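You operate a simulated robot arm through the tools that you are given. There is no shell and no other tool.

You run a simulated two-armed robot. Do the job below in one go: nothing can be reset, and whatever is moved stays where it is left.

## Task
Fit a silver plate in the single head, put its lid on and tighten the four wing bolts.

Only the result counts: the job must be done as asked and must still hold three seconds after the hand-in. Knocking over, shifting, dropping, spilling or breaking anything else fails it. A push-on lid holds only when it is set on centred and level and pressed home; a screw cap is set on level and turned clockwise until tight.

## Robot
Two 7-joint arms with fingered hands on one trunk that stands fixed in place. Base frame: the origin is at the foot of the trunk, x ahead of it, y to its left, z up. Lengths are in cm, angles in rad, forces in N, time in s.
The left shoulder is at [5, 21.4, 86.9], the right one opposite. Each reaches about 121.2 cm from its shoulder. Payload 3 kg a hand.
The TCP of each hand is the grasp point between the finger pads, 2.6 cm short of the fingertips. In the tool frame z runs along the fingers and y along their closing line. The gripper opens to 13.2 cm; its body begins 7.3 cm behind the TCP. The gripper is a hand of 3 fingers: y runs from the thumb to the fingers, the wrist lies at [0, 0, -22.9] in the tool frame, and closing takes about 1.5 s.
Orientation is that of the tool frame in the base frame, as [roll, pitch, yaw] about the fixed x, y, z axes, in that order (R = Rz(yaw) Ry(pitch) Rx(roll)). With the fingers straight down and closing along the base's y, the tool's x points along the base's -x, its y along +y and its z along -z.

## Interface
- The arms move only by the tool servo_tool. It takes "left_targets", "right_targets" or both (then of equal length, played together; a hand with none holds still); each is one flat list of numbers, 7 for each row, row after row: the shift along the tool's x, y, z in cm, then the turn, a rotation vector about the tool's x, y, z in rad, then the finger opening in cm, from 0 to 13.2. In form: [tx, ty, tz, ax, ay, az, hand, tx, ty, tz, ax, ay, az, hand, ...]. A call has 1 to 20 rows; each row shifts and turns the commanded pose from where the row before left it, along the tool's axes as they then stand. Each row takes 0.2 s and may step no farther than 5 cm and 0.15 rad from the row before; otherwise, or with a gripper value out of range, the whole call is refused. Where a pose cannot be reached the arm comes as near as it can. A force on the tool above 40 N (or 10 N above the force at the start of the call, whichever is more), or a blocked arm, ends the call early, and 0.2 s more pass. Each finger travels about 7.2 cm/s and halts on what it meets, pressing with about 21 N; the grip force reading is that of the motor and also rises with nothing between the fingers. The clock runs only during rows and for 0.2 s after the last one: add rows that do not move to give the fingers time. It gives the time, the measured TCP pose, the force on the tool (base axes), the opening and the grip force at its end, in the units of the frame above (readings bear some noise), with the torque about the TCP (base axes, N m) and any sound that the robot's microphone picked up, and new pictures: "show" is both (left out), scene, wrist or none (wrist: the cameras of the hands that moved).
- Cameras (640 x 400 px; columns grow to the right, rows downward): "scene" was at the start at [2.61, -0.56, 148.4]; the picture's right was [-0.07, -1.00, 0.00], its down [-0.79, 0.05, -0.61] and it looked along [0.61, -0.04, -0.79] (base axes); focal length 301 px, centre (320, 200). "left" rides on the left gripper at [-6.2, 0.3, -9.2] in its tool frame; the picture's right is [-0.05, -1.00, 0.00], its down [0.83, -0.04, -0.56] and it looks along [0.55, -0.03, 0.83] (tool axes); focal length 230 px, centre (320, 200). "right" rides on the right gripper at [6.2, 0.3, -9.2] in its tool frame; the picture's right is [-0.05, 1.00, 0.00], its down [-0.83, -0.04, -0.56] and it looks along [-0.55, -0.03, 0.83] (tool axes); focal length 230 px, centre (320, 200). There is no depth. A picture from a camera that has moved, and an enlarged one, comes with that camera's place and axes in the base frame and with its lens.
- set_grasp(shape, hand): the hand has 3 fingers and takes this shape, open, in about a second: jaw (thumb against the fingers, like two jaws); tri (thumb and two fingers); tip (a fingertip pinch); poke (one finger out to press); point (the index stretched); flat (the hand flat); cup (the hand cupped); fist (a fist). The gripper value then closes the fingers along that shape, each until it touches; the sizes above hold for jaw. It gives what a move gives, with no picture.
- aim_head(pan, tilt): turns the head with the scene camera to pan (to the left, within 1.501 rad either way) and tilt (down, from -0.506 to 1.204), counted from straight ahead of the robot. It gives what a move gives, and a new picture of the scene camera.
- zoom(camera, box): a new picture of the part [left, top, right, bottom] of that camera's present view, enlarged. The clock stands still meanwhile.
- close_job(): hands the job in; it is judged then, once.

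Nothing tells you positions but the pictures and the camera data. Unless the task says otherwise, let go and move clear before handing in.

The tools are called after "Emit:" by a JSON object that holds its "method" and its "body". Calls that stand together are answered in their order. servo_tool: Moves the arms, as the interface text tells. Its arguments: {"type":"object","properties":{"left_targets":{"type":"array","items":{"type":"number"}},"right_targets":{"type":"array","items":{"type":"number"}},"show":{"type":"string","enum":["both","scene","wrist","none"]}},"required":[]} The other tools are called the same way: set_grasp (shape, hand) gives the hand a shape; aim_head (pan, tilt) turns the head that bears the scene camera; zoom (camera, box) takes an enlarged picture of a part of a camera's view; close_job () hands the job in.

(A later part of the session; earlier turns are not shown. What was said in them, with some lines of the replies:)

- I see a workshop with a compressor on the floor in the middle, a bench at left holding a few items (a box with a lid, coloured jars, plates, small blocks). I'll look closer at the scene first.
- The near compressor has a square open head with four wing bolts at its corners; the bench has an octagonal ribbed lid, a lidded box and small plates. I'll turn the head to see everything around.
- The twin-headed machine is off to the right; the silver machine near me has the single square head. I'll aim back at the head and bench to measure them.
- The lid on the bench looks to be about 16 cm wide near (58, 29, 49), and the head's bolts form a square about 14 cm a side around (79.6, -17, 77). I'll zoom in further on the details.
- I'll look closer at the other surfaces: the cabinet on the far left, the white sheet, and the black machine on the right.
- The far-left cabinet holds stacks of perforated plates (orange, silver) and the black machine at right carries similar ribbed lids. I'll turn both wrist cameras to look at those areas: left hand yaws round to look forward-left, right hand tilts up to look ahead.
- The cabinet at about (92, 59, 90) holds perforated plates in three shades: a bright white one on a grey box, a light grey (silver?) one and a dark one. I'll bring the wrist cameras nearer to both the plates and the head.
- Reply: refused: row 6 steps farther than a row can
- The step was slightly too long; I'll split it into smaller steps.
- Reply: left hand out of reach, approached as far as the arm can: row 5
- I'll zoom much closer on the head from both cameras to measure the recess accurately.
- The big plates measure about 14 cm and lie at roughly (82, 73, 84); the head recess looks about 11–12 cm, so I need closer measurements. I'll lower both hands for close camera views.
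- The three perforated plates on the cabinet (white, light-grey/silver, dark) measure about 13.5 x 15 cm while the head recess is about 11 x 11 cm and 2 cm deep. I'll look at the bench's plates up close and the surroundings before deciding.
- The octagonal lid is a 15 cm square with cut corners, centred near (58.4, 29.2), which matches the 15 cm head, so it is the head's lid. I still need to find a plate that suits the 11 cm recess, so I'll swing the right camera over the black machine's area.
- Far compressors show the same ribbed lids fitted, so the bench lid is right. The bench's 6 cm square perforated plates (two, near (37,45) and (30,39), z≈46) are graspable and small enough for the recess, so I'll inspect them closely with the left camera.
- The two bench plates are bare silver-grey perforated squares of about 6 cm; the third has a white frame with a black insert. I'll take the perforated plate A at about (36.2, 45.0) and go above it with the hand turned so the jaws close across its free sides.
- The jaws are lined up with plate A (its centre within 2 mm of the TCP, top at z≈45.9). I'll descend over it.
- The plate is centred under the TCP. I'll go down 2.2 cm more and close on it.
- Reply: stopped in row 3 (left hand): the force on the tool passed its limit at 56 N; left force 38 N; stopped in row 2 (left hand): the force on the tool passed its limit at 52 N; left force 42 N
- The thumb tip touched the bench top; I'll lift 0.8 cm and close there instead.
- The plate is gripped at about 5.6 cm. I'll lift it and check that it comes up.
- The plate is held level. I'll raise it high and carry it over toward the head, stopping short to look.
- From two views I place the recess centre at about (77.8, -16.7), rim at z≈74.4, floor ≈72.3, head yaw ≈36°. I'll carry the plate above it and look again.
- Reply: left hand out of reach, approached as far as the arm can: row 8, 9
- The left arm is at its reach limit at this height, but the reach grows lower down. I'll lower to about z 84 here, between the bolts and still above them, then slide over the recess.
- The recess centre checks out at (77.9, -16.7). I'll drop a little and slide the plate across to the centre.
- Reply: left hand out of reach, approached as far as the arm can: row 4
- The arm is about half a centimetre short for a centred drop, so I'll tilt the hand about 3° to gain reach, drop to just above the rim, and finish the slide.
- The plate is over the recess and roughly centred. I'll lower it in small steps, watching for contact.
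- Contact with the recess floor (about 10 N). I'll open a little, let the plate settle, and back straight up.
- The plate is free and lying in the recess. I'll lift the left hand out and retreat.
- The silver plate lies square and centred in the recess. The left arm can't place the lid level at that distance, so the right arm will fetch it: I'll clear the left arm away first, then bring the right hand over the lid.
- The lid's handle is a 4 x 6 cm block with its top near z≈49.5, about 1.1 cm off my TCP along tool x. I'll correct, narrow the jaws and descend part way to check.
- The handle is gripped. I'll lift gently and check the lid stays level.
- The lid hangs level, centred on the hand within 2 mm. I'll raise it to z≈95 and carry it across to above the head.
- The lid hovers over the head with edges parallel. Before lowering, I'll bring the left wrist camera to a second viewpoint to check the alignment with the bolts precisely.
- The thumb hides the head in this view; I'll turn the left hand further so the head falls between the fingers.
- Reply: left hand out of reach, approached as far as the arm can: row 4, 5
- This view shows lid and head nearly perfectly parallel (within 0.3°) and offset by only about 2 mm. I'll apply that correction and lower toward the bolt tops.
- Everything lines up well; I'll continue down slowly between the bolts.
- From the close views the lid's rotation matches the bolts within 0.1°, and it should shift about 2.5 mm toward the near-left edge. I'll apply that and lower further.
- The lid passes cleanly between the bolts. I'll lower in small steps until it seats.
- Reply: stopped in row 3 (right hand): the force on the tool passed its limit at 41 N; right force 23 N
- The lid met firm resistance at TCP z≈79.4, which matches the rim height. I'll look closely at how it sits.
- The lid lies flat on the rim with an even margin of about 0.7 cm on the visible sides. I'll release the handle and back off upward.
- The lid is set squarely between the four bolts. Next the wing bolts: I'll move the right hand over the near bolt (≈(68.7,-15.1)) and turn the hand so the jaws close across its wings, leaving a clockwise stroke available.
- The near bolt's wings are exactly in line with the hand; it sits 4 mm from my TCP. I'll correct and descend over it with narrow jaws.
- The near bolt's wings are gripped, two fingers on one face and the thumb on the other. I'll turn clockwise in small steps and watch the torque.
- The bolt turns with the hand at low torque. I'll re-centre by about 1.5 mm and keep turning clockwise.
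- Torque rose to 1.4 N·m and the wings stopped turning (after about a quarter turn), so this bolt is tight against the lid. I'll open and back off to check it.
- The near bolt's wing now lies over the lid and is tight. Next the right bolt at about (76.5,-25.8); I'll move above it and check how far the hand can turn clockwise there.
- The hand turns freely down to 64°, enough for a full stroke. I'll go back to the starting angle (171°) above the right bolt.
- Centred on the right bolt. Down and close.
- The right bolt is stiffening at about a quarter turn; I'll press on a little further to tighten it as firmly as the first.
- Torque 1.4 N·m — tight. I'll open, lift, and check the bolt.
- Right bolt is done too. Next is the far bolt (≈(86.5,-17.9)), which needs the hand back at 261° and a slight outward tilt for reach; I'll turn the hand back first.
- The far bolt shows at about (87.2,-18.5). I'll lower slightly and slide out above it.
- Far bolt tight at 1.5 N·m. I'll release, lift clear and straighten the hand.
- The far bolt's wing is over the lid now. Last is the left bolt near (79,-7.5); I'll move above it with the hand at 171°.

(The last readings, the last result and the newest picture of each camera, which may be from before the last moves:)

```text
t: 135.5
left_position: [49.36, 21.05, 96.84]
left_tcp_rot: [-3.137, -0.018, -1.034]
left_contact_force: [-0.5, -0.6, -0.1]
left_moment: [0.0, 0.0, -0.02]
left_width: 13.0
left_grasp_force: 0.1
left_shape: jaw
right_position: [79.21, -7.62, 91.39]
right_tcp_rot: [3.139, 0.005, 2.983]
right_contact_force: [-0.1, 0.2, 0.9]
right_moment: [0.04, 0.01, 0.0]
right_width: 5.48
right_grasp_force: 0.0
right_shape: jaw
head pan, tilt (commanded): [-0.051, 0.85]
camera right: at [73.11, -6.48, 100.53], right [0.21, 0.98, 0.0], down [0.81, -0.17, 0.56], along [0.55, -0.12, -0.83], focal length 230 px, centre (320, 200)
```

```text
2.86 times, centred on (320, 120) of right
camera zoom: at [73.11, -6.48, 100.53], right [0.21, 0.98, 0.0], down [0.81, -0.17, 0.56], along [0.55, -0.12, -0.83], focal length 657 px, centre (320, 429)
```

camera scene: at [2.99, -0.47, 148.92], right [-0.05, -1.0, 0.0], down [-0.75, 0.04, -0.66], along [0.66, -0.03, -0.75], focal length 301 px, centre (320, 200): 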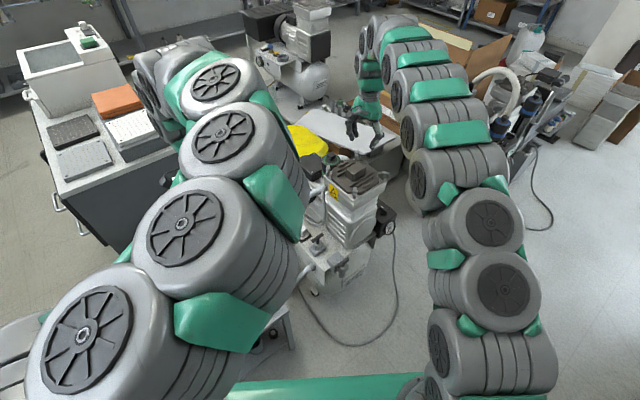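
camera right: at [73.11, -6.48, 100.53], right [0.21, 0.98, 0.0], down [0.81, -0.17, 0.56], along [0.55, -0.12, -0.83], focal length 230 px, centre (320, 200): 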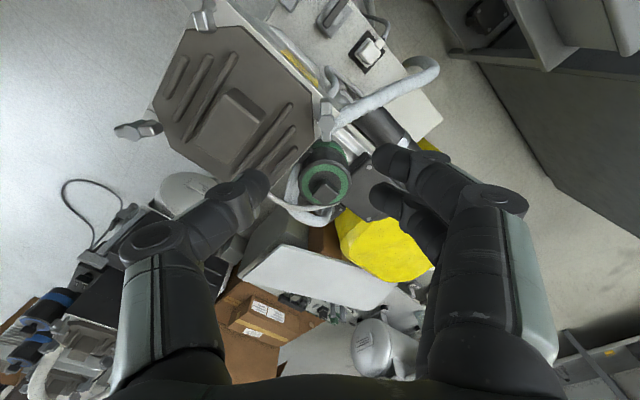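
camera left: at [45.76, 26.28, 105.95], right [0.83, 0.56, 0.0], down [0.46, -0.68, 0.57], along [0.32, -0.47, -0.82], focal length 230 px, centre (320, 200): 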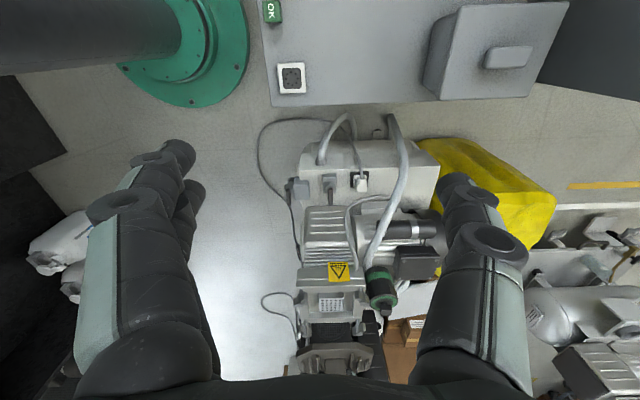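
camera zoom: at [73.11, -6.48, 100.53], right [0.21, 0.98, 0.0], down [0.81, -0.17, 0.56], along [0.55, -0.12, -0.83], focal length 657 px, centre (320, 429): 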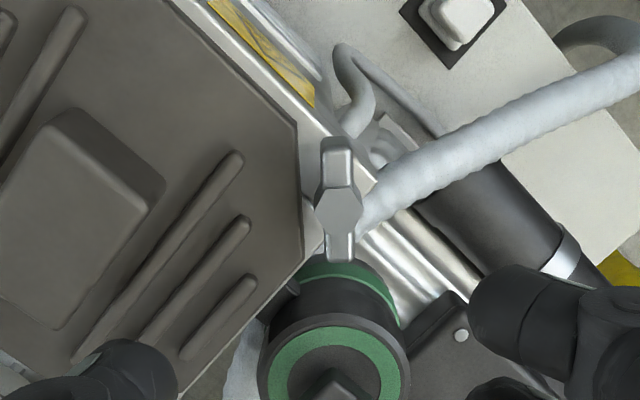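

Emit:
{"method": "servo_tool", "body": {"right_targets": [0.26, 0.56, 3, 0, 0, 0, 5, 0, 0, 3.5, 0, 0, 0, 5, 0, 0, 3, 0, 0, 0, 5, 0, 0, 0, 0, 0, 0, 5], "show": "none"}}

Emit:
{"method": "zoom", "body": {"camera": "right", "box": [220, 80, 420, 240]}}

Emit:
{"method": "zoom", "body": {"camera": "scene", "box": [310, 130, 390, 200]}}

Emit:
{"method": "zoom", "body": {"camera": "left", "box": [320, 250, 400, 320]}}

```text
t: 136.5
left_position: [49.31, 20.98, 96.83]
left_tcp_rot: [-3.136, -0.017, -1.034]
left_contact_force: [-0.3, -1.1, 0.2]
left_moment: [0.02, 0.01, -0.02]
left_width: 13.01
left_grasp_force: 0.1
left_shape: jaw
right_position: [78.91, -7.3, 81.75]
right_tcp_rot: [3.141, 0.003, 2.982]
right_contact_force: [0.9, 0.1, -0.4]
right_moment: [0.0, 0.0, -0.01]
right_width: 5.04
right_grasp_force: 0.0
right_shape: jaw
head pan, tilt (commanded): [-0.051, 0.85]
```

```text
2.50 times, centred on (320, 160) of right
camera zoom: at [72.95, -5.97, 90.89], right [0.21, 0.98, 0.0], down [0.81, -0.17, 0.56], along [0.55, -0.12, -0.83], focal length 575 px, centre (320, 300)
```

zoom: 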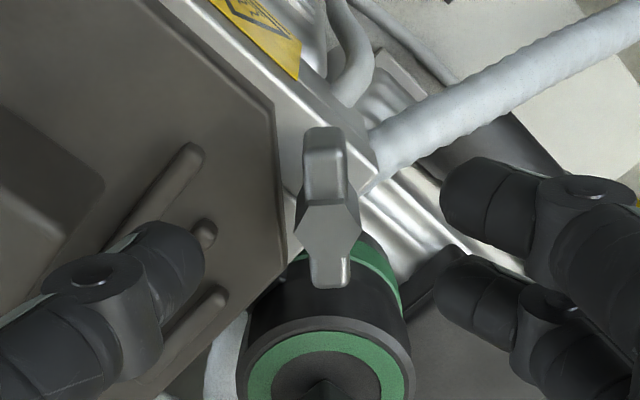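

```text
5.71 times, centred on (350, 165) of scene
camera zoom: at [2.99, -0.47, 148.92], right [-0.05, -1.0, 0.0], down [-0.75, 0.04, -0.66], along [0.66, -0.03, -0.75], focal length 1718 px, centre (149, 400)
```

zoom: 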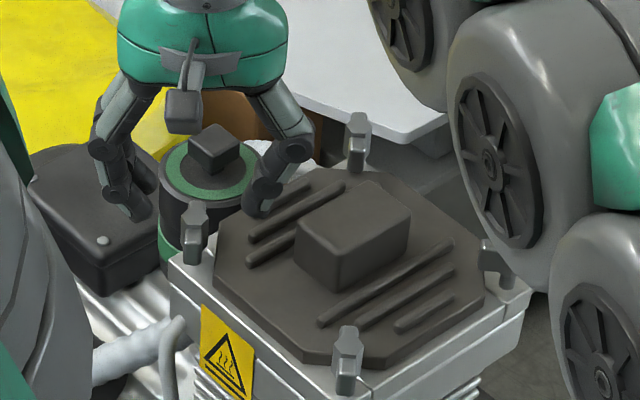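

```text
5.71 times, centred on (360, 285) of left
camera zoom: at [45.77, 26.27, 105.94], right [0.83, 0.56, 0.0], down [0.45, -0.68, 0.57], along [0.32, -0.47, -0.82], focal length 1315 px, centre (91, -286)
```

zoom: 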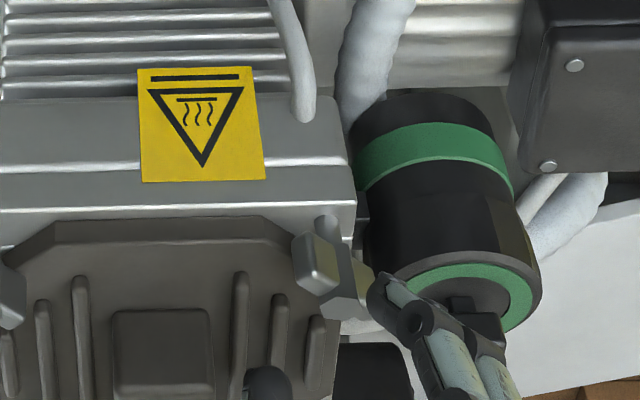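

Emit:
{"method": "servo_tool", "body": {"right_targets": [0, 0.15, 1.2, 0, 0, 0, 5, 0, 0, 1.1, 0, 0, 0, 5, 0, 0, 0, 0, 0, 0, 4, 0, 0, 0, 0, 0, 0, 3, 0, 0, 0, 0, 0, 0, 2, 0, 0, 0, 0, 0, 0, 1, 0, 0, 0, 0, 0, 0, 0, 0, 0, 0, 0, 0, 0, 0, 0, 0, 0, 0, 0, 0, 0], "show": "none"}}

Emit:
{"method": "zoom", "body": {"camera": "right", "box": [220, 100, 420, 260]}}

Emit:
{"method": "zoom", "body": {"camera": "left", "box": [320, 250, 400, 320]}}

```text
t: 138.5
left_position: [49.33, 21.07, 96.79]
left_tcp_rot: [-3.134, -0.016, -1.033]
left_contact_force: [-0.5, -1.0, -0.4]
left_moment: [0.0, -0.04, -0.01]
left_width: 13.01
left_grasp_force: 0.0
left_shape: jaw
right_position: [79.13, -7.12, 79.54]
right_tcp_rot: [3.14, 0.004, 2.981]
right_contact_force: [1.8, 0.0, -3.2]
right_moment: [0.02, 0.01, 0.05]
right_width: 0.62
right_grasp_force: 20.7
right_shape: jaw
head pan, tilt (commanded): [-0.051, 0.85]
```

```text
2.50 times, centred on (320, 180) of right
camera zoom: at [73.0, -5.81, 88.68], right [0.21, 0.98, 0.0], down [0.81, -0.17, 0.56], along [0.55, -0.12, -0.83], focal length 575 px, centre (320, 250)
```

zoom: 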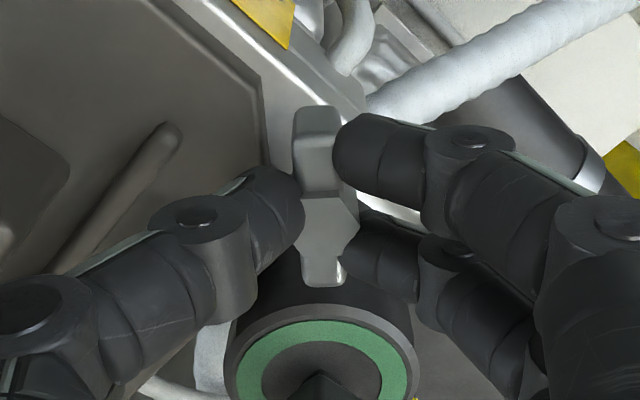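

```text
5.71 times, centred on (360, 285) of left
camera zoom: at [45.78, 26.27, 105.94], right [0.83, 0.56, 0.0], down [0.45, -0.68, 0.57], along [0.32, -0.47, -0.82], focal length 1315 px, centre (91, -286)
```

zoom: 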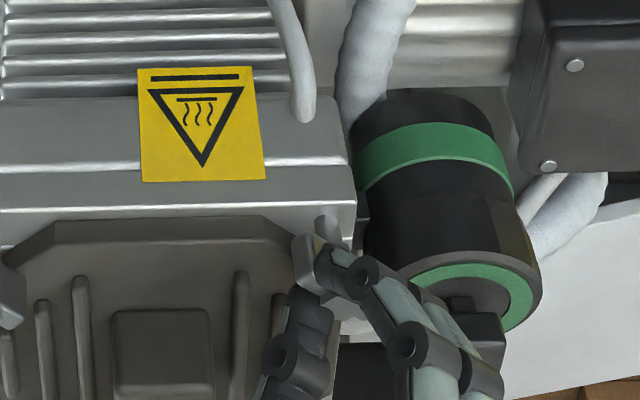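

Gripped. Turning the left bolt clockwise.

Emit:
{"method": "servo_tool", "body": {"right_targets": [0.01, 0.02, 0, 0, 0, 0.1, 0, 0.02, 0.02, 0, 0, 0, 0.12, 0, 0.02, 0.02, 0, 0, 0, 0.12, 0, 0.02, 0.02, 0, 0, 0, 0.12, 0, 0.02, 0.02, 0, 0, 0, 0.12, 0, 0, 0, 0, 0, 0, 0, 0], "show": "none"}}

Emit:
{"method": "zoom", "body": {"camera": "right", "box": [220, 100, 420, 260]}}

Emit:
{"method": "zoom", "body": {"camera": "left", "box": [320, 250, 400, 320]}}

```text
t: 139.9
left_position: [49.3, 20.95, 96.82]
left_tcp_rot: [-3.134, -0.016, -1.034]
left_contact_force: [-0.1, -0.3, 0.1]
left_moment: [-0.03, 0.02, 0.03]
left_width: 13.01
left_grasp_force: 0.1
left_shape: jaw
right_position: [79.18, -6.76, 79.58]
right_tcp_rot: [3.139, 0.003, 2.4]
right_contact_force: [4.1, -3.7, -1.8]
right_moment: [-0.1, -0.11, 0.01]
right_width: 0.59
right_grasp_force: 21.1
right_shape: jaw
head pan, tilt (commanded): [-0.051, 0.85]
```

```text
2.50 times, centred on (320, 180) of right
camera zoom: at [74.77, -2.49, 88.68], right [0.71, 0.7, 0.0], down [0.58, -0.59, 0.56], along [0.39, -0.4, -0.83], focal length 575 px, centre (320, 250)
```

zoom: 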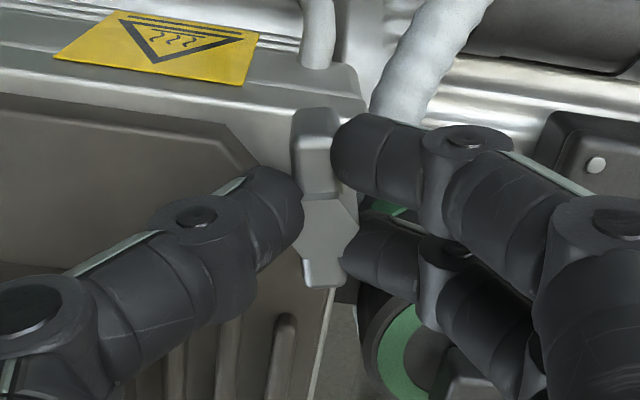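

```text
5.71 times, centred on (360, 285) of left
camera zoom: at [45.78, 26.26, 105.94], right [0.83, 0.56, 0.0], down [0.45, -0.68, 0.57], along [0.32, -0.47, -0.82], focal length 1315 px, centre (91, -286)
```

zoom: 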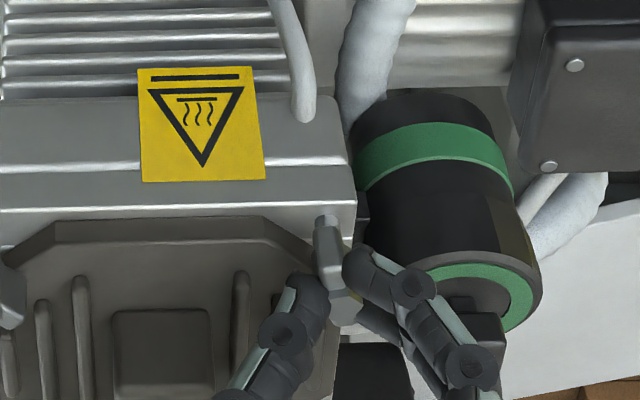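

Emit:
{"method": "servo_tool", "body": {"right_targets": [-0.06, 0.03, 0, 0, 0, 0.05, 0, 0.01, 0.02, 0, 0, 0, 0.12, 0, 0.01, 0.02, 0, 0, 0, 0.12, 0, 0.01, 0.02, 0, 0, 0, 0.12, 0, 0.01, 0.02, 0, 0, 0, 0.12, 0, 0.01, 0.02, 0, 0, 0, 0.12, 0, 0, 0, 0, 0, 0, 0, 0], "show": "none"}}

Emit:
{"method": "zoom", "body": {"camera": "right", "box": [220, 100, 420, 260]}}

Emit:
{"method": "zoom", "body": {"camera": "left", "box": [320, 250, 400, 320]}}

```text
t: 141.5
left_position: [49.26, 20.96, 96.77]
left_tcp_rot: [-3.135, -0.017, -1.034]
left_contact_force: [-0.3, -0.6, -0.3]
left_moment: [0.0, -0.03, 0.01]
left_width: 12.99
left_grasp_force: 0.0
left_shape: jaw
right_position: [79.18, -6.63, 79.59]
right_tcp_rot: [3.137, -0.001, 1.752]
right_contact_force: [6.9, -6.7, -2.7]
right_moment: [-0.13, -0.2, 0.03]
right_width: 0.58
right_grasp_force: 21.1
right_shape: jaw
head pan, tilt (commanded): [-0.051, 0.85]
```

```text
2.50 times, centred on (320, 180) of right
camera zoom: at [78.42, -0.67, 88.72], right [0.99, 0.13, 0.0], down [0.1, -0.83, 0.56], along [0.07, -0.55, -0.83], focal length 575 px, centre (320, 250)
```

zoom: 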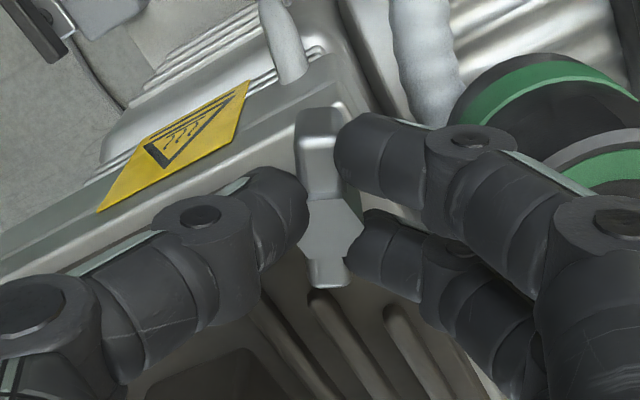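

```text
5.71 times, centred on (360, 285) of left
camera zoom: at [45.78, 26.26, 105.94], right [0.83, 0.56, 0.0], down [0.45, -0.68, 0.57], along [0.32, -0.47, -0.82], focal length 1315 px, centre (91, -286)
```

zoom: 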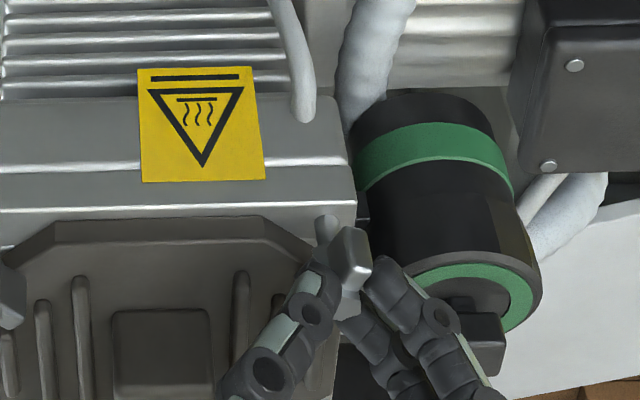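

Emit:
{"method": "servo_tool", "body": {"right_targets": [-0.08, 0.12, 0.03, 0, 0, 0.1, 0, 0.01, 0.02, 0, 0, 0, 0.12, 0, 0.01, 0.02, 0, 0, 0, 0.12, 0, 0.01, 0.02, 0, 0, 0, 0.1, 0, 0, 0, 0, 0, 0, 0, 0], "show": "none"}}

Emit:
{"method": "servo_tool", "body": {"right_targets": [0.02, 0.01, 0, 0, 0, 0.1, 0, 0.02, 0.01, 0, 0, 0, 0.1, 0, 0, 0, 0, 0, 0, 0, 0], "show": "none"}}

Emit:
{"method": "zoom", "body": {"camera": "right", "box": [220, 100, 420, 260]}}

Emit:
{"method": "zoom", "body": {"camera": "scene", "box": [310, 130, 390, 200]}}

```text
t: 142.7
left_position: [49.35, 21.02, 96.91]
left_tcp_rot: [-3.136, -0.018, -1.032]
left_contact_force: [-0.8, -0.4, -0.8]
left_moment: [0.01, -0.02, 0.01]
left_width: 13.0
left_grasp_force: 0.0
left_shape: jaw
right_position: [79.43, -6.71, 79.6]
right_tcp_rot: [3.138, -0.001, 1.311]
right_contact_force: [-2.9, -5.5, -0.6]
right_moment: [-0.11, 0.02, 0.18]
right_width: 0.57
right_grasp_force: 20.9
right_shape: jaw
head pan, tilt (commanded): [-0.051, 0.85]
```

```text
t: 143.5
left_position: [49.23, 21.05, 96.84]
left_tcp_rot: [-3.135, -0.017, -1.033]
left_contact_force: [0.1, -0.1, -0.4]
left_moment: [0.02, 0.02, 0.01]
left_width: 12.99
left_grasp_force: 0.0
left_shape: jaw
right_position: [79.45, -6.72, 79.51]
right_tcp_rot: [3.138, -0.001, 1.112]
right_contact_force: [0.6, 0.6, -2.8]
right_moment: [-0.1, -0.03, 0.46]
right_width: 0.61
right_grasp_force: 21.4
right_shape: jaw
head pan, tilt (commanded): [-0.051, 0.85]
```

```text
2.50 times, centred on (320, 180) of right
camera zoom: at [82.4, -1.4, 88.74], right [0.87, -0.49, 0.0], down [-0.41, -0.73, 0.55], along [-0.27, -0.48, -0.83], focal length 575 px, centre (320, 250)
```

zoom: 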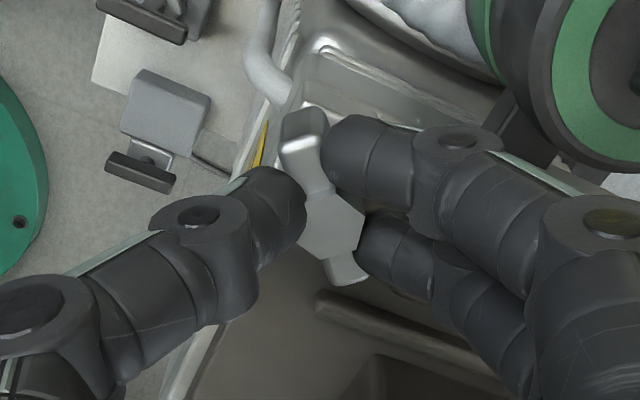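

```text
5.71 times, centred on (350, 165) of scene
camera zoom: at [2.99, -0.46, 148.92], right [-0.05, -1.0, 0.0], down [-0.75, 0.04, -0.66], along [0.66, -0.03, -0.75], focal length 1718 px, centre (149, 400)
```

zoom: 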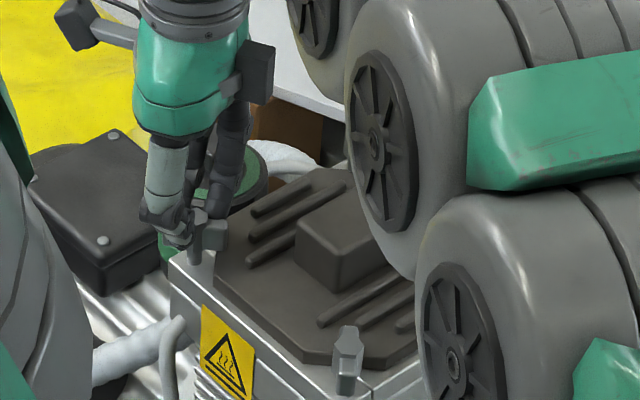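

Emit:
{"method": "servo_tool", "body": {"right_targets": [0.02, 0.01, 0, 0, 0, 0.08, 0, 0.02, 0.01, 0, 0, 0, 0.08, 0, 0.02, 0.01, 0, 0, 0, 0.08, 0, 0, 0, 0, 0, 0, 0, 0], "show": "none"}}

Emit:
{"method": "zoom", "body": {"camera": "right", "box": [220, 100, 420, 260]}}

```text
t: 144.5
left_position: [49.24, 21.05, 96.82]
left_tcp_rot: [-3.135, -0.017, -1.033]
left_contact_force: [-0.5, 0.2, -1.0]
left_moment: [-0.02, 0.01, 0.0]
left_width: 13.02
left_grasp_force: 0.1
left_shape: jaw
right_position: [79.5, -6.77, 79.59]
right_tcp_rot: [3.138, -0.005, 0.872]
right_contact_force: [-2.4, -2.2, 6.7]
right_moment: [-0.18, 0.0, 1.01]
right_width: 0.67
right_grasp_force: 20.8
right_shape: jaw
head pan, tilt (commanded): [-0.051, 0.85]
```

```text
2.50 times, centred on (320, 180) of right
camera zoom: at [83.63, -2.25, 88.72], right [0.73, -0.68, 0.0], down [-0.57, -0.61, 0.55], along [-0.38, -0.41, -0.83], focal length 575 px, centre (320, 250)
```

zoom: 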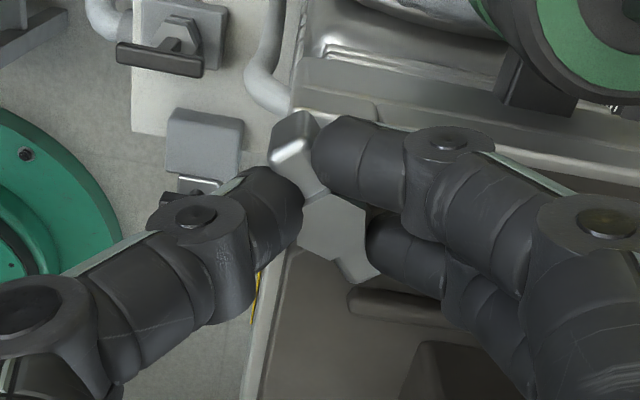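

Emit:
{"method": "servo_tool", "body": {"right_targets": [0.02, 0.01, 0, 0, 0, 0.08, 0, 0.02, 0.01, 0, 0, 0, 0.07, 0, 0, 0, 0, 0, 0, 0, 0], "show": "none"}}

```text
t: 145.3
left_position: [49.32, 20.99, 96.92]
left_tcp_rot: [-3.137, -0.016, -1.034]
left_contact_force: [-0.3, 0.8, -0.1]
left_moment: [0.03, 0.03, 0.03]
left_width: 13.01
left_grasp_force: 0.2
left_shape: jaw
right_position: [79.61, -6.83, 79.5]
right_tcp_rot: [3.139, -0.004, 0.72]
right_contact_force: [-4.4, -3.2, 7.7]
right_moment: [-0.19, -0.02, 1.65]
right_width: 0.75
right_grasp_force: 21.2
right_shape: jaw
head pan, tilt (commanded): [-0.051, 0.85]
```

The last bolt held against 1.65 N·m, so it is tight. I'll release and lift the hand clear.

Emit:
{"method": "servo_tool", "body": {"right_targets": [0, 0, 0, 0, 0, 0, 2, 0, 0, 0, 0, 0, 0, 4, 0, 0, 0, 0, 0, 0, 5.5, 0, 0, -1.5, 0, 0, 0, 5.5, 0, 0, -3.5, 0, 0, 0, 5.5, 0, 0, -4.5, 0, 0, 0, 5.5, 0, 0, -4.5, 0, 0, 0, 5.5, 0, 0, 0, 0, 0, 0, 5.5], "show": "both"}}

Emit:
{"method": "zoom", "body": {"camera": "left", "box": [300, 270, 380, 340]}}

Emit:
{"method": "zoom", "body": {"camera": "scene", "box": [320, 140, 400, 210]}}

```text
t: 147.1
left_position: [49.27, 21.02, 96.8]
left_tcp_rot: [-3.136, -0.017, -1.033]
left_contact_force: [0.1, -0.8, -1.0]
left_moment: [0.01, -0.02, 0.02]
left_width: 13.01
left_grasp_force: 0.1
left_shape: jaw
right_position: [79.56, -6.76, 93.09]
right_tcp_rot: [3.139, -0.004, 0.722]
right_contact_force: [-0.1, 0.2, 0.3]
right_moment: [-0.02, 0.03, 0.01]
right_width: 5.47
right_grasp_force: 0.1
right_shape: jaw
head pan, tilt (commanded): [-0.051, 0.85]
camera scene: at [2.99, -0.47, 148.92], right [-0.05, -1.0, 0.0], down [-0.75, 0.04, -0.66], along [0.66, -0.03, -0.75], focal length 301 px, centre (320, 200)
camera right: at [84.24, -2.94, 102.33], right [0.62, -0.78, 0.0], down [-0.65, -0.52, 0.55], along [-0.43, -0.34, -0.83], focal length 230 px, centre (320, 200)
```

scene: 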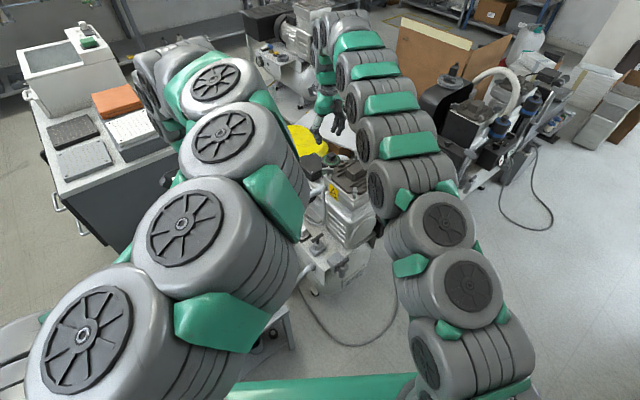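
right: 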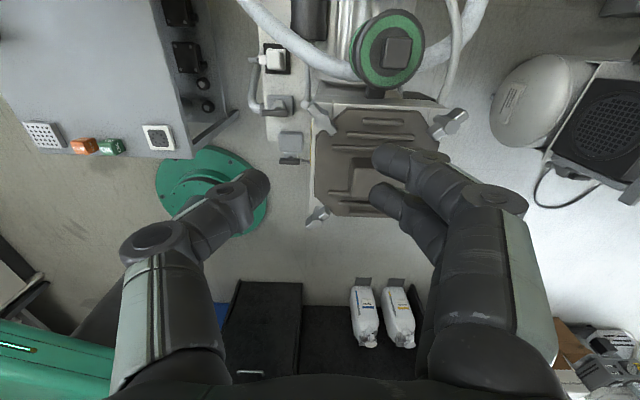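

```text
5.71 times, centred on (340, 305) of left
camera zoom: at [45.77, 26.27, 105.95], right [0.83, 0.56, 0.0], down [0.45, -0.68, 0.57], along [0.32, -0.47, -0.82], focal length 1315 px, centre (206, -400)
```

zoom: 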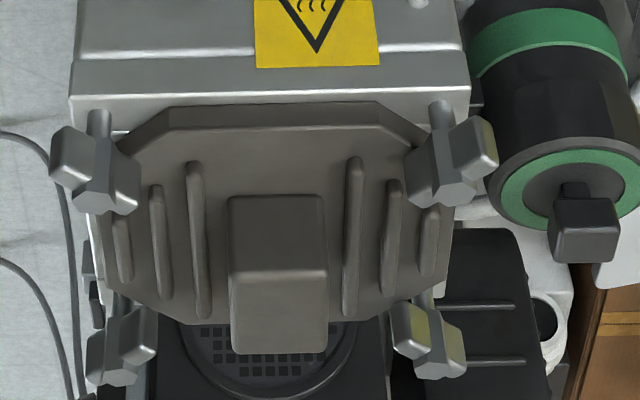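

```text
5.71 times, centred on (360, 175) of scene
camera zoom: at [2.99, -0.47, 148.92], right [-0.05, -1.0, 0.0], down [-0.75, 0.04, -0.66], along [0.66, -0.03, -0.75], focal length 1718 px, centre (91, 343)
```

zoom: 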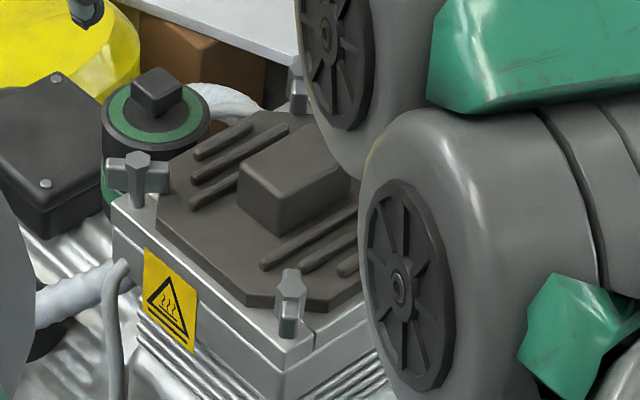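

All four wings now point across the lid. To be sure the bolts are really at their stop, I'll re-check the near bolt with an aligned grip; first moving the hand back above it.

Emit:
{"method": "servo_tool", "body": {"right_targets": [-4.7, -0.36, 0, 0, 0, 0, 5.5, -4.7, -0.36, 0, 0, 0, 0, 5.5, -4.7, -0.36, 0, 0, 0, 0, 5.5, 0, 0, 0, 0, 0, -0.1415, 5.5, 0, 0, 0, 0, 0, -0.1415, 5.5, 0, 0, 0, 0, 0, -0.1415, 5.5, 0, 0, 0, 0, 0, -0.1415, 5.5, 0, 0, 0, 0, 0, -0.1415, 5.5, 0, 0, 0, 0, 0, -0.1415, 5.5, 0, 0, 0, 0, 0, -0.1415, 5.5, 0, 0, 0, 0, 0, -0.1415, 5.5, 0, 0, 0, 0, 0, -0.1415, 5.5, 0, 0, 0, 0, 0, -0.1415, 5.5, 0, 0, 0, 0, 0, -0.1415, 5.5, 0, 0, 0, 0, 0, -0.1415, 5.5, 0, 0, 0, 0, 0, -0.1415, 5.5, 0, 0, 0, 0, 0, -0.1415, 5.5, 0, 0, 0, 0, 0, -0.1415, 5.5, 0, 0, 0, 0, 0, -0.1415, 5.5, 0, 0, 0, 0, 0, 0, 5.5], "show": "wrist"}}

Emit:
{"method": "zoom", "body": {"camera": "right", "box": [240, 40, 440, 200]}}

Emit:
{"method": "zoom", "body": {"camera": "scene", "box": [320, 140, 400, 210]}}

```text
t: 151.3
left_position: [49.28, 21.08, 96.82]
left_tcp_rot: [-3.136, -0.019, -1.033]
left_contact_force: [-0.7, 1.7, -0.4]
left_moment: [0.02, 0.02, 0.02]
left_width: 13.03
left_grasp_force: 0.1
left_shape: jaw
right_position: [68.11, -15.14, 93.59]
right_tcp_rot: [3.139, 0.004, 2.987]
right_contact_force: [0.7, -0.8, -0.3]
right_moment: [-0.02, -0.01, 0.04]
right_width: 5.47
right_grasp_force: 0.0
right_shape: jaw
head pan, tilt (commanded): [-0.051, 0.85]
camera right: at [62.08, -13.97, 102.7], right [0.2, 0.98, 0.0], down [0.81, -0.17, 0.56], along [0.55, -0.11, -0.83], focal length 230 px, centre (320, 200)
```

right: 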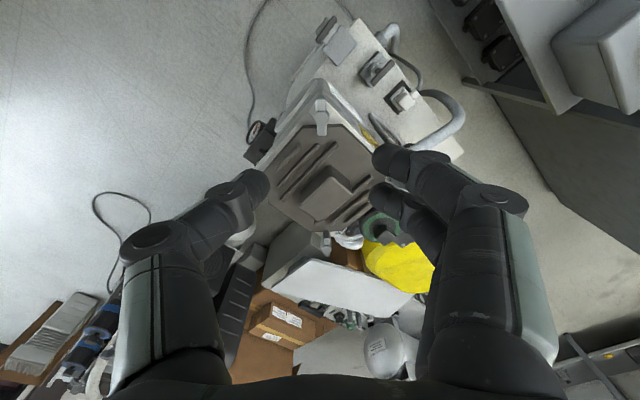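

```text
2.50 times, centred on (340, 120) of right
camera zoom: at [62.08, -13.97, 102.7], right [0.2, 0.98, 0.0], down [0.81, -0.17, 0.56], along [0.55, -0.11, -0.83], focal length 575 px, centre (270, 400)
```

zoom: 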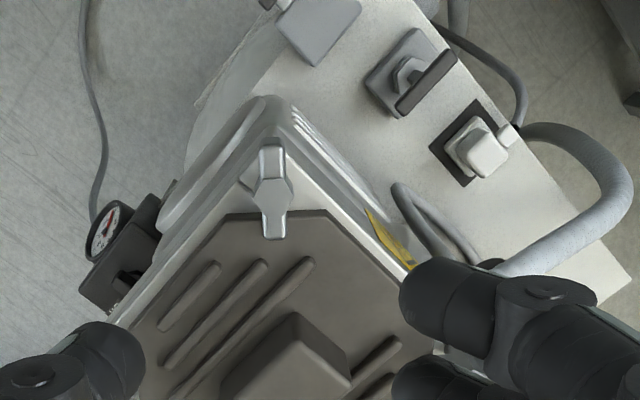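

```text
5.71 times, centred on (360, 175) of scene
camera zoom: at [2.99, -0.46, 148.92], right [-0.05, -1.0, 0.0], down [-0.75, 0.04, -0.66], along [0.66, -0.03, -0.75], focal length 1718 px, centre (91, 343)
```

zoom: 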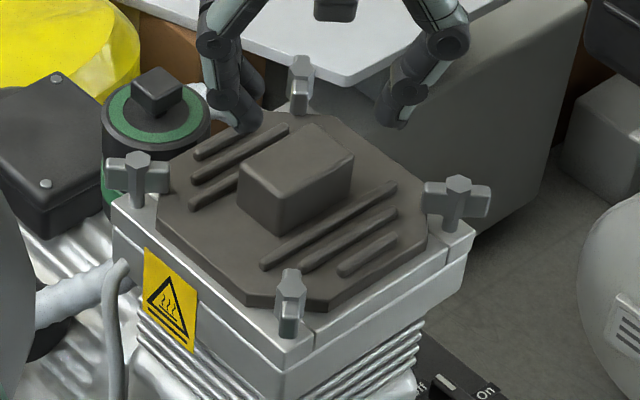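

The near bolt's wing sits exactly 90° from where it began, at its stop, and the others match. I'll retreat the hands and take a last look around.

Emit:
{"method": "servo_tool", "body": {"right_targets": [0, 0, -4, 0, 0, 0, 7, 0, 0, -4, 0, 0, 0, 9, 2, -4, -1, 0, 0, 0, 11, 2, -4, -1, 0, 0, 0, 13, 2, -4, -1, 0, 0, 0, 13, 2, -4, -1, 0, 0, 0, 13, 2, -4, -1, 0, 0, 0, 13, 0, 0, 0, 0, 0, 0, 13, 0, 0, 0, 0, 0, 0, 13, 0, 0, 0, 0, 0, 0, 13], "left_targets": [0, 0, -1, 0, 0, 0.15, 13, 0, 0, -1, 0, 0, 0.15, 13, 0, 0, -1, 0, 0, 0.15, 13, 0, 0, -1, 0, 0, 0.15, 13, 0, 0, -1, 0, 0, 0.15, 13, 0, 0, 0, 0, 0, 0.15, 13, 0, 0, 0, 0, 0, 0.15, 13, 0, 0, 0, 0, 0, 0.15, 13, 0, 0, 0, 0, 0, 0.15, 13, 0, 0, 0, 0, 0, 0, 13], "show": "both"}}

Emit:
{"method": "aim_head", "body": {"pan": 0.1, "tilt": 0.95}}

Emit:
{"method": "zoom", "body": {"camera": "left", "box": [100, 0, 640, 250]}}

```text
t: 153.5
left_position: [49.25, 21.07, 101.74]
left_tcp_rot: [-3.123, -0.001, -2.384]
left_contact_force: [0.5, -0.5, 0.2]
left_moment: [0.01, -0.02, 0.01]
left_width: 13.0
left_grasp_force: 0.1
left_shape: jaw
right_position: [55.36, -33.32, 106.39]
right_tcp_rot: [3.141, 0.003, 2.988]
right_contact_force: [0.1, 0.5, -0.1]
right_moment: [0.03, 0.01, -0.03]
right_width: 13.0
right_grasp_force: 0.0
right_shape: jaw
head pan, tilt (commanded): [-0.051, 0.85]
camera scene: at [2.99, -0.47, 148.92], right [-0.05, -1.0, 0.0], down [-0.75, 0.04, -0.66], along [0.66, -0.03, -0.75], focal length 301 px, centre (320, 200)
camera right: at [49.32, -32.19, 115.56], right [0.21, 0.98, 0.0], down [0.81, -0.17, 0.56], along [0.55, -0.11, -0.83], focal length 230 px, centre (320, 200)
camera left: at [53.39, 25.71, 111.02], right [0.72, -0.69, 0.02], down [-0.58, -0.59, 0.56], along [-0.37, -0.41, -0.83], focal length 230 px, centre (320, 200)
```

scene: 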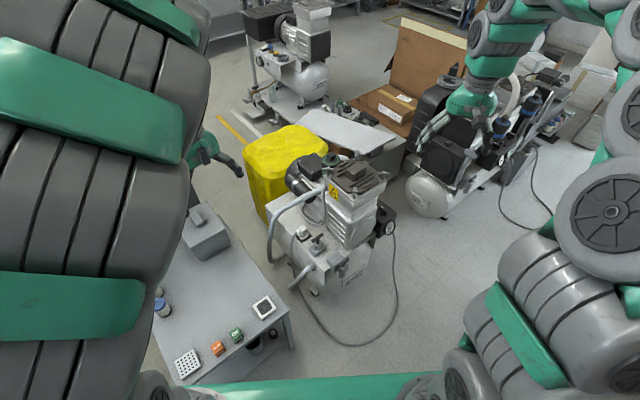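
right: 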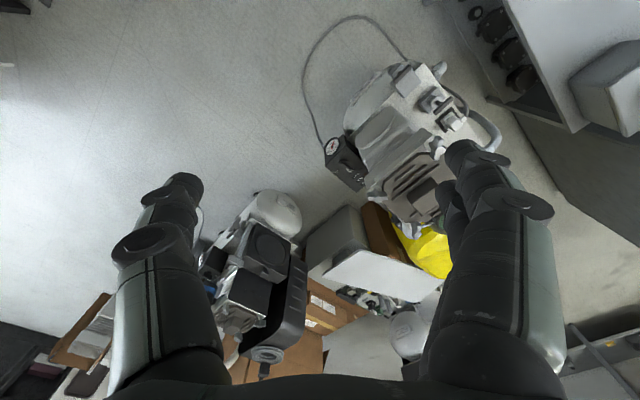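
left: 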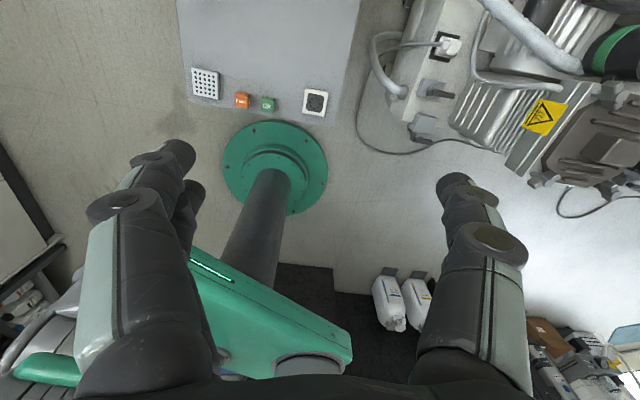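

```text
t: 154.2
left_position: [49.24, 21.08, 101.73]
left_tcp_rot: [-3.124, -0.001, -2.382]
left_contact_force: [-0.7, -0.1, 0.2]
left_moment: [0.0, 0.02, -0.01]
left_width: 13.02
left_grasp_force: 0.1
left_shape: jaw
right_position: [55.31, -33.36, 106.34]
right_tcp_rot: [3.139, 0.003, 2.987]
right_contact_force: [-0.7, 0.7, -0.3]
right_moment: [-0.01, 0.06, 0.03]
right_width: 13.01
right_grasp_force: 0.1
right_shape: jaw
head pan, tilt (commanded): [0.099, 0.949]
camera scene: at [2.42, 0.65, 148.17], right [0.1, -1.0, 0.0], down [-0.81, -0.08, -0.58], along [0.58, 0.06, -0.81], focal length 301 px, centre (320, 200)
```

scene: 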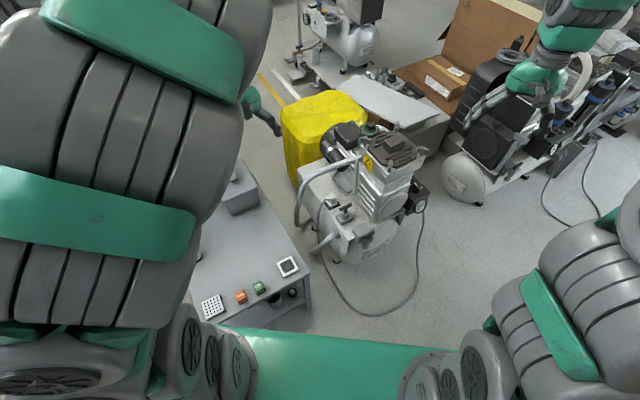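

```text
1.19 times, centred on (370, 125) of left
camera zoom: at [53.38, 25.72, 111.03], right [0.72, -0.69, 0.02], down [-0.58, -0.6, 0.56], along [-0.37, -0.41, -0.83], focal length 273 px, centre (261, 289)
```

zoom: 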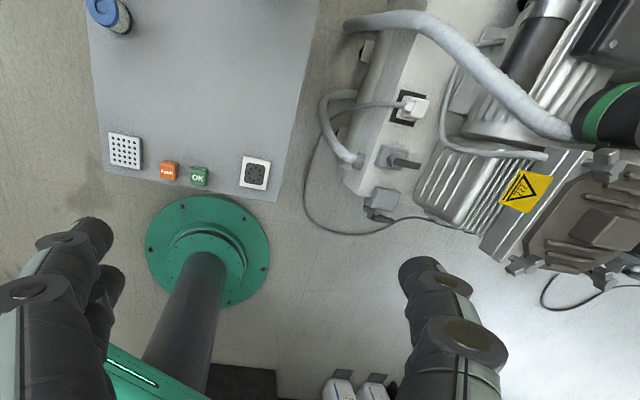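

Emit:
{"method": "zoom", "body": {"camera": "scene", "box": [355, 110, 445, 190]}}

Emit:
{"method": "zoom", "body": {"camera": "right", "box": [330, 120, 470, 250]}}

```text
5.00 times, centred on (400, 150) of scene
camera zoom: at [2.42, 0.65, 148.17], right [0.1, -1.0, 0.0], down [-0.81, -0.08, -0.58], along [0.58, 0.06, -0.81], focal length 1503 px, centre (-80, 450)
```

zoom: 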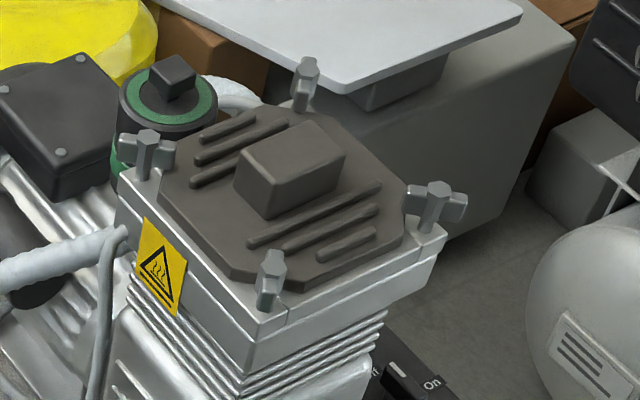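

```text
3.08 times, centred on (400, 185) of right
camera zoom: at [49.32, -32.18, 115.56], right [0.21, 0.98, 0.0], down [0.81, -0.17, 0.56], along [0.55, -0.11, -0.83], focal length 708 px, centre (74, 246)
```

zoom: 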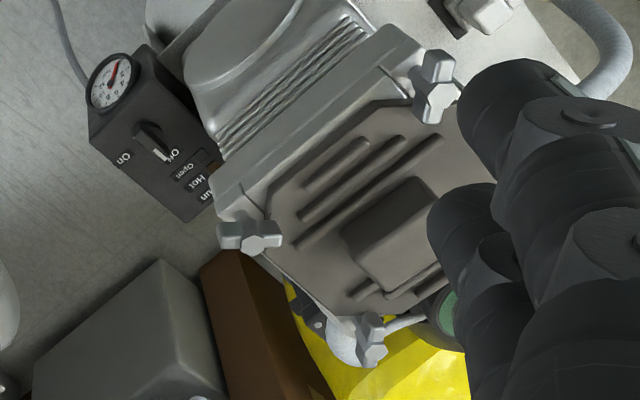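

The control box has "Open / Hot / Run" marks; I'll check whether any of them tells the head's state.

Emit:
{"method": "zoom", "body": {"camera": "right", "box": [340, 150, 385, 195]}}

Emit:
{"method": "zoom", "body": {"camera": "scene", "box": [390, 170, 440, 215]}}

```text
8.89 times, centred on (362, 172) of right
camera zoom: at [49.32, -32.18, 115.56], right [0.21, 0.98, 0.0], down [0.81, -0.17, 0.56], along [0.55, -0.11, -0.83], focal length 2045 px, centre (-58, 444)
```

zoom: 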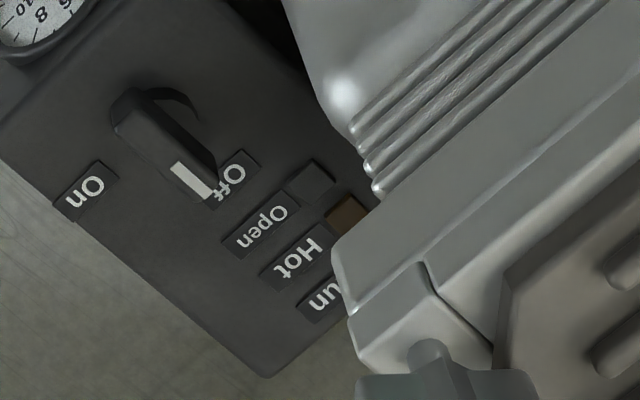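

```text
8.89 times, centred on (415, 192) of scene
camera zoom: at [2.42, 0.65, 148.17], right [0.1, -1.0, 0.0], down [-0.81, -0.08, -0.58], along [0.58, 0.06, -0.81], focal length 2672 px, centre (-524, 267)
```

zoom: 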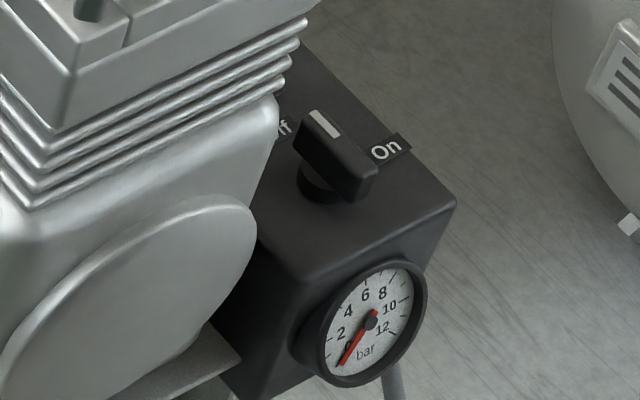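

A silver perforated plate is in the single head, and the lid sits level and centred on top of it. All four wing bolts are turned to their stops, and both hands are clear. Nothing else looks disturbed, so I'm handing the job in.

Emit:
{"method": "close_job", "body": {}}

```text
The job is handed in.
```

The silver plate is in the single head, its lid is on, and all four wing bolts are tightened. The job is handed in, but I don't have the verdict.

- **Plate:** I used one of the two silver perforated plates from the bench, about 6 cm square. It lies centred on the floor of the head's recess, which is about 11 cm wide, so it is a loose fit. The three larger perforated plates on the cabinet, about 14 x 15 cm, were too big for the recess. That is why I took the bench plates to be the silver ones you meant.
- **Lid:** The ribbed lid from the bench sits flat on the rim between the four bolts. The margin I could see was an even 0.7 cm or so.
- **Wing bolts:** Each one turned clockwise about a quarter turn until it stopped. They then held against 1.4 to 1.65 N·m, with one wing over the lid. I checked the near bolt again from above and it sat at 90° from where it started.

While picking up the plate, the hand pressed on the bench top and the move stopped at 56 N. I saw nothing shift or fall there, or anywhere else in view, in the final pictures. Both hands are open and clear of the machine.
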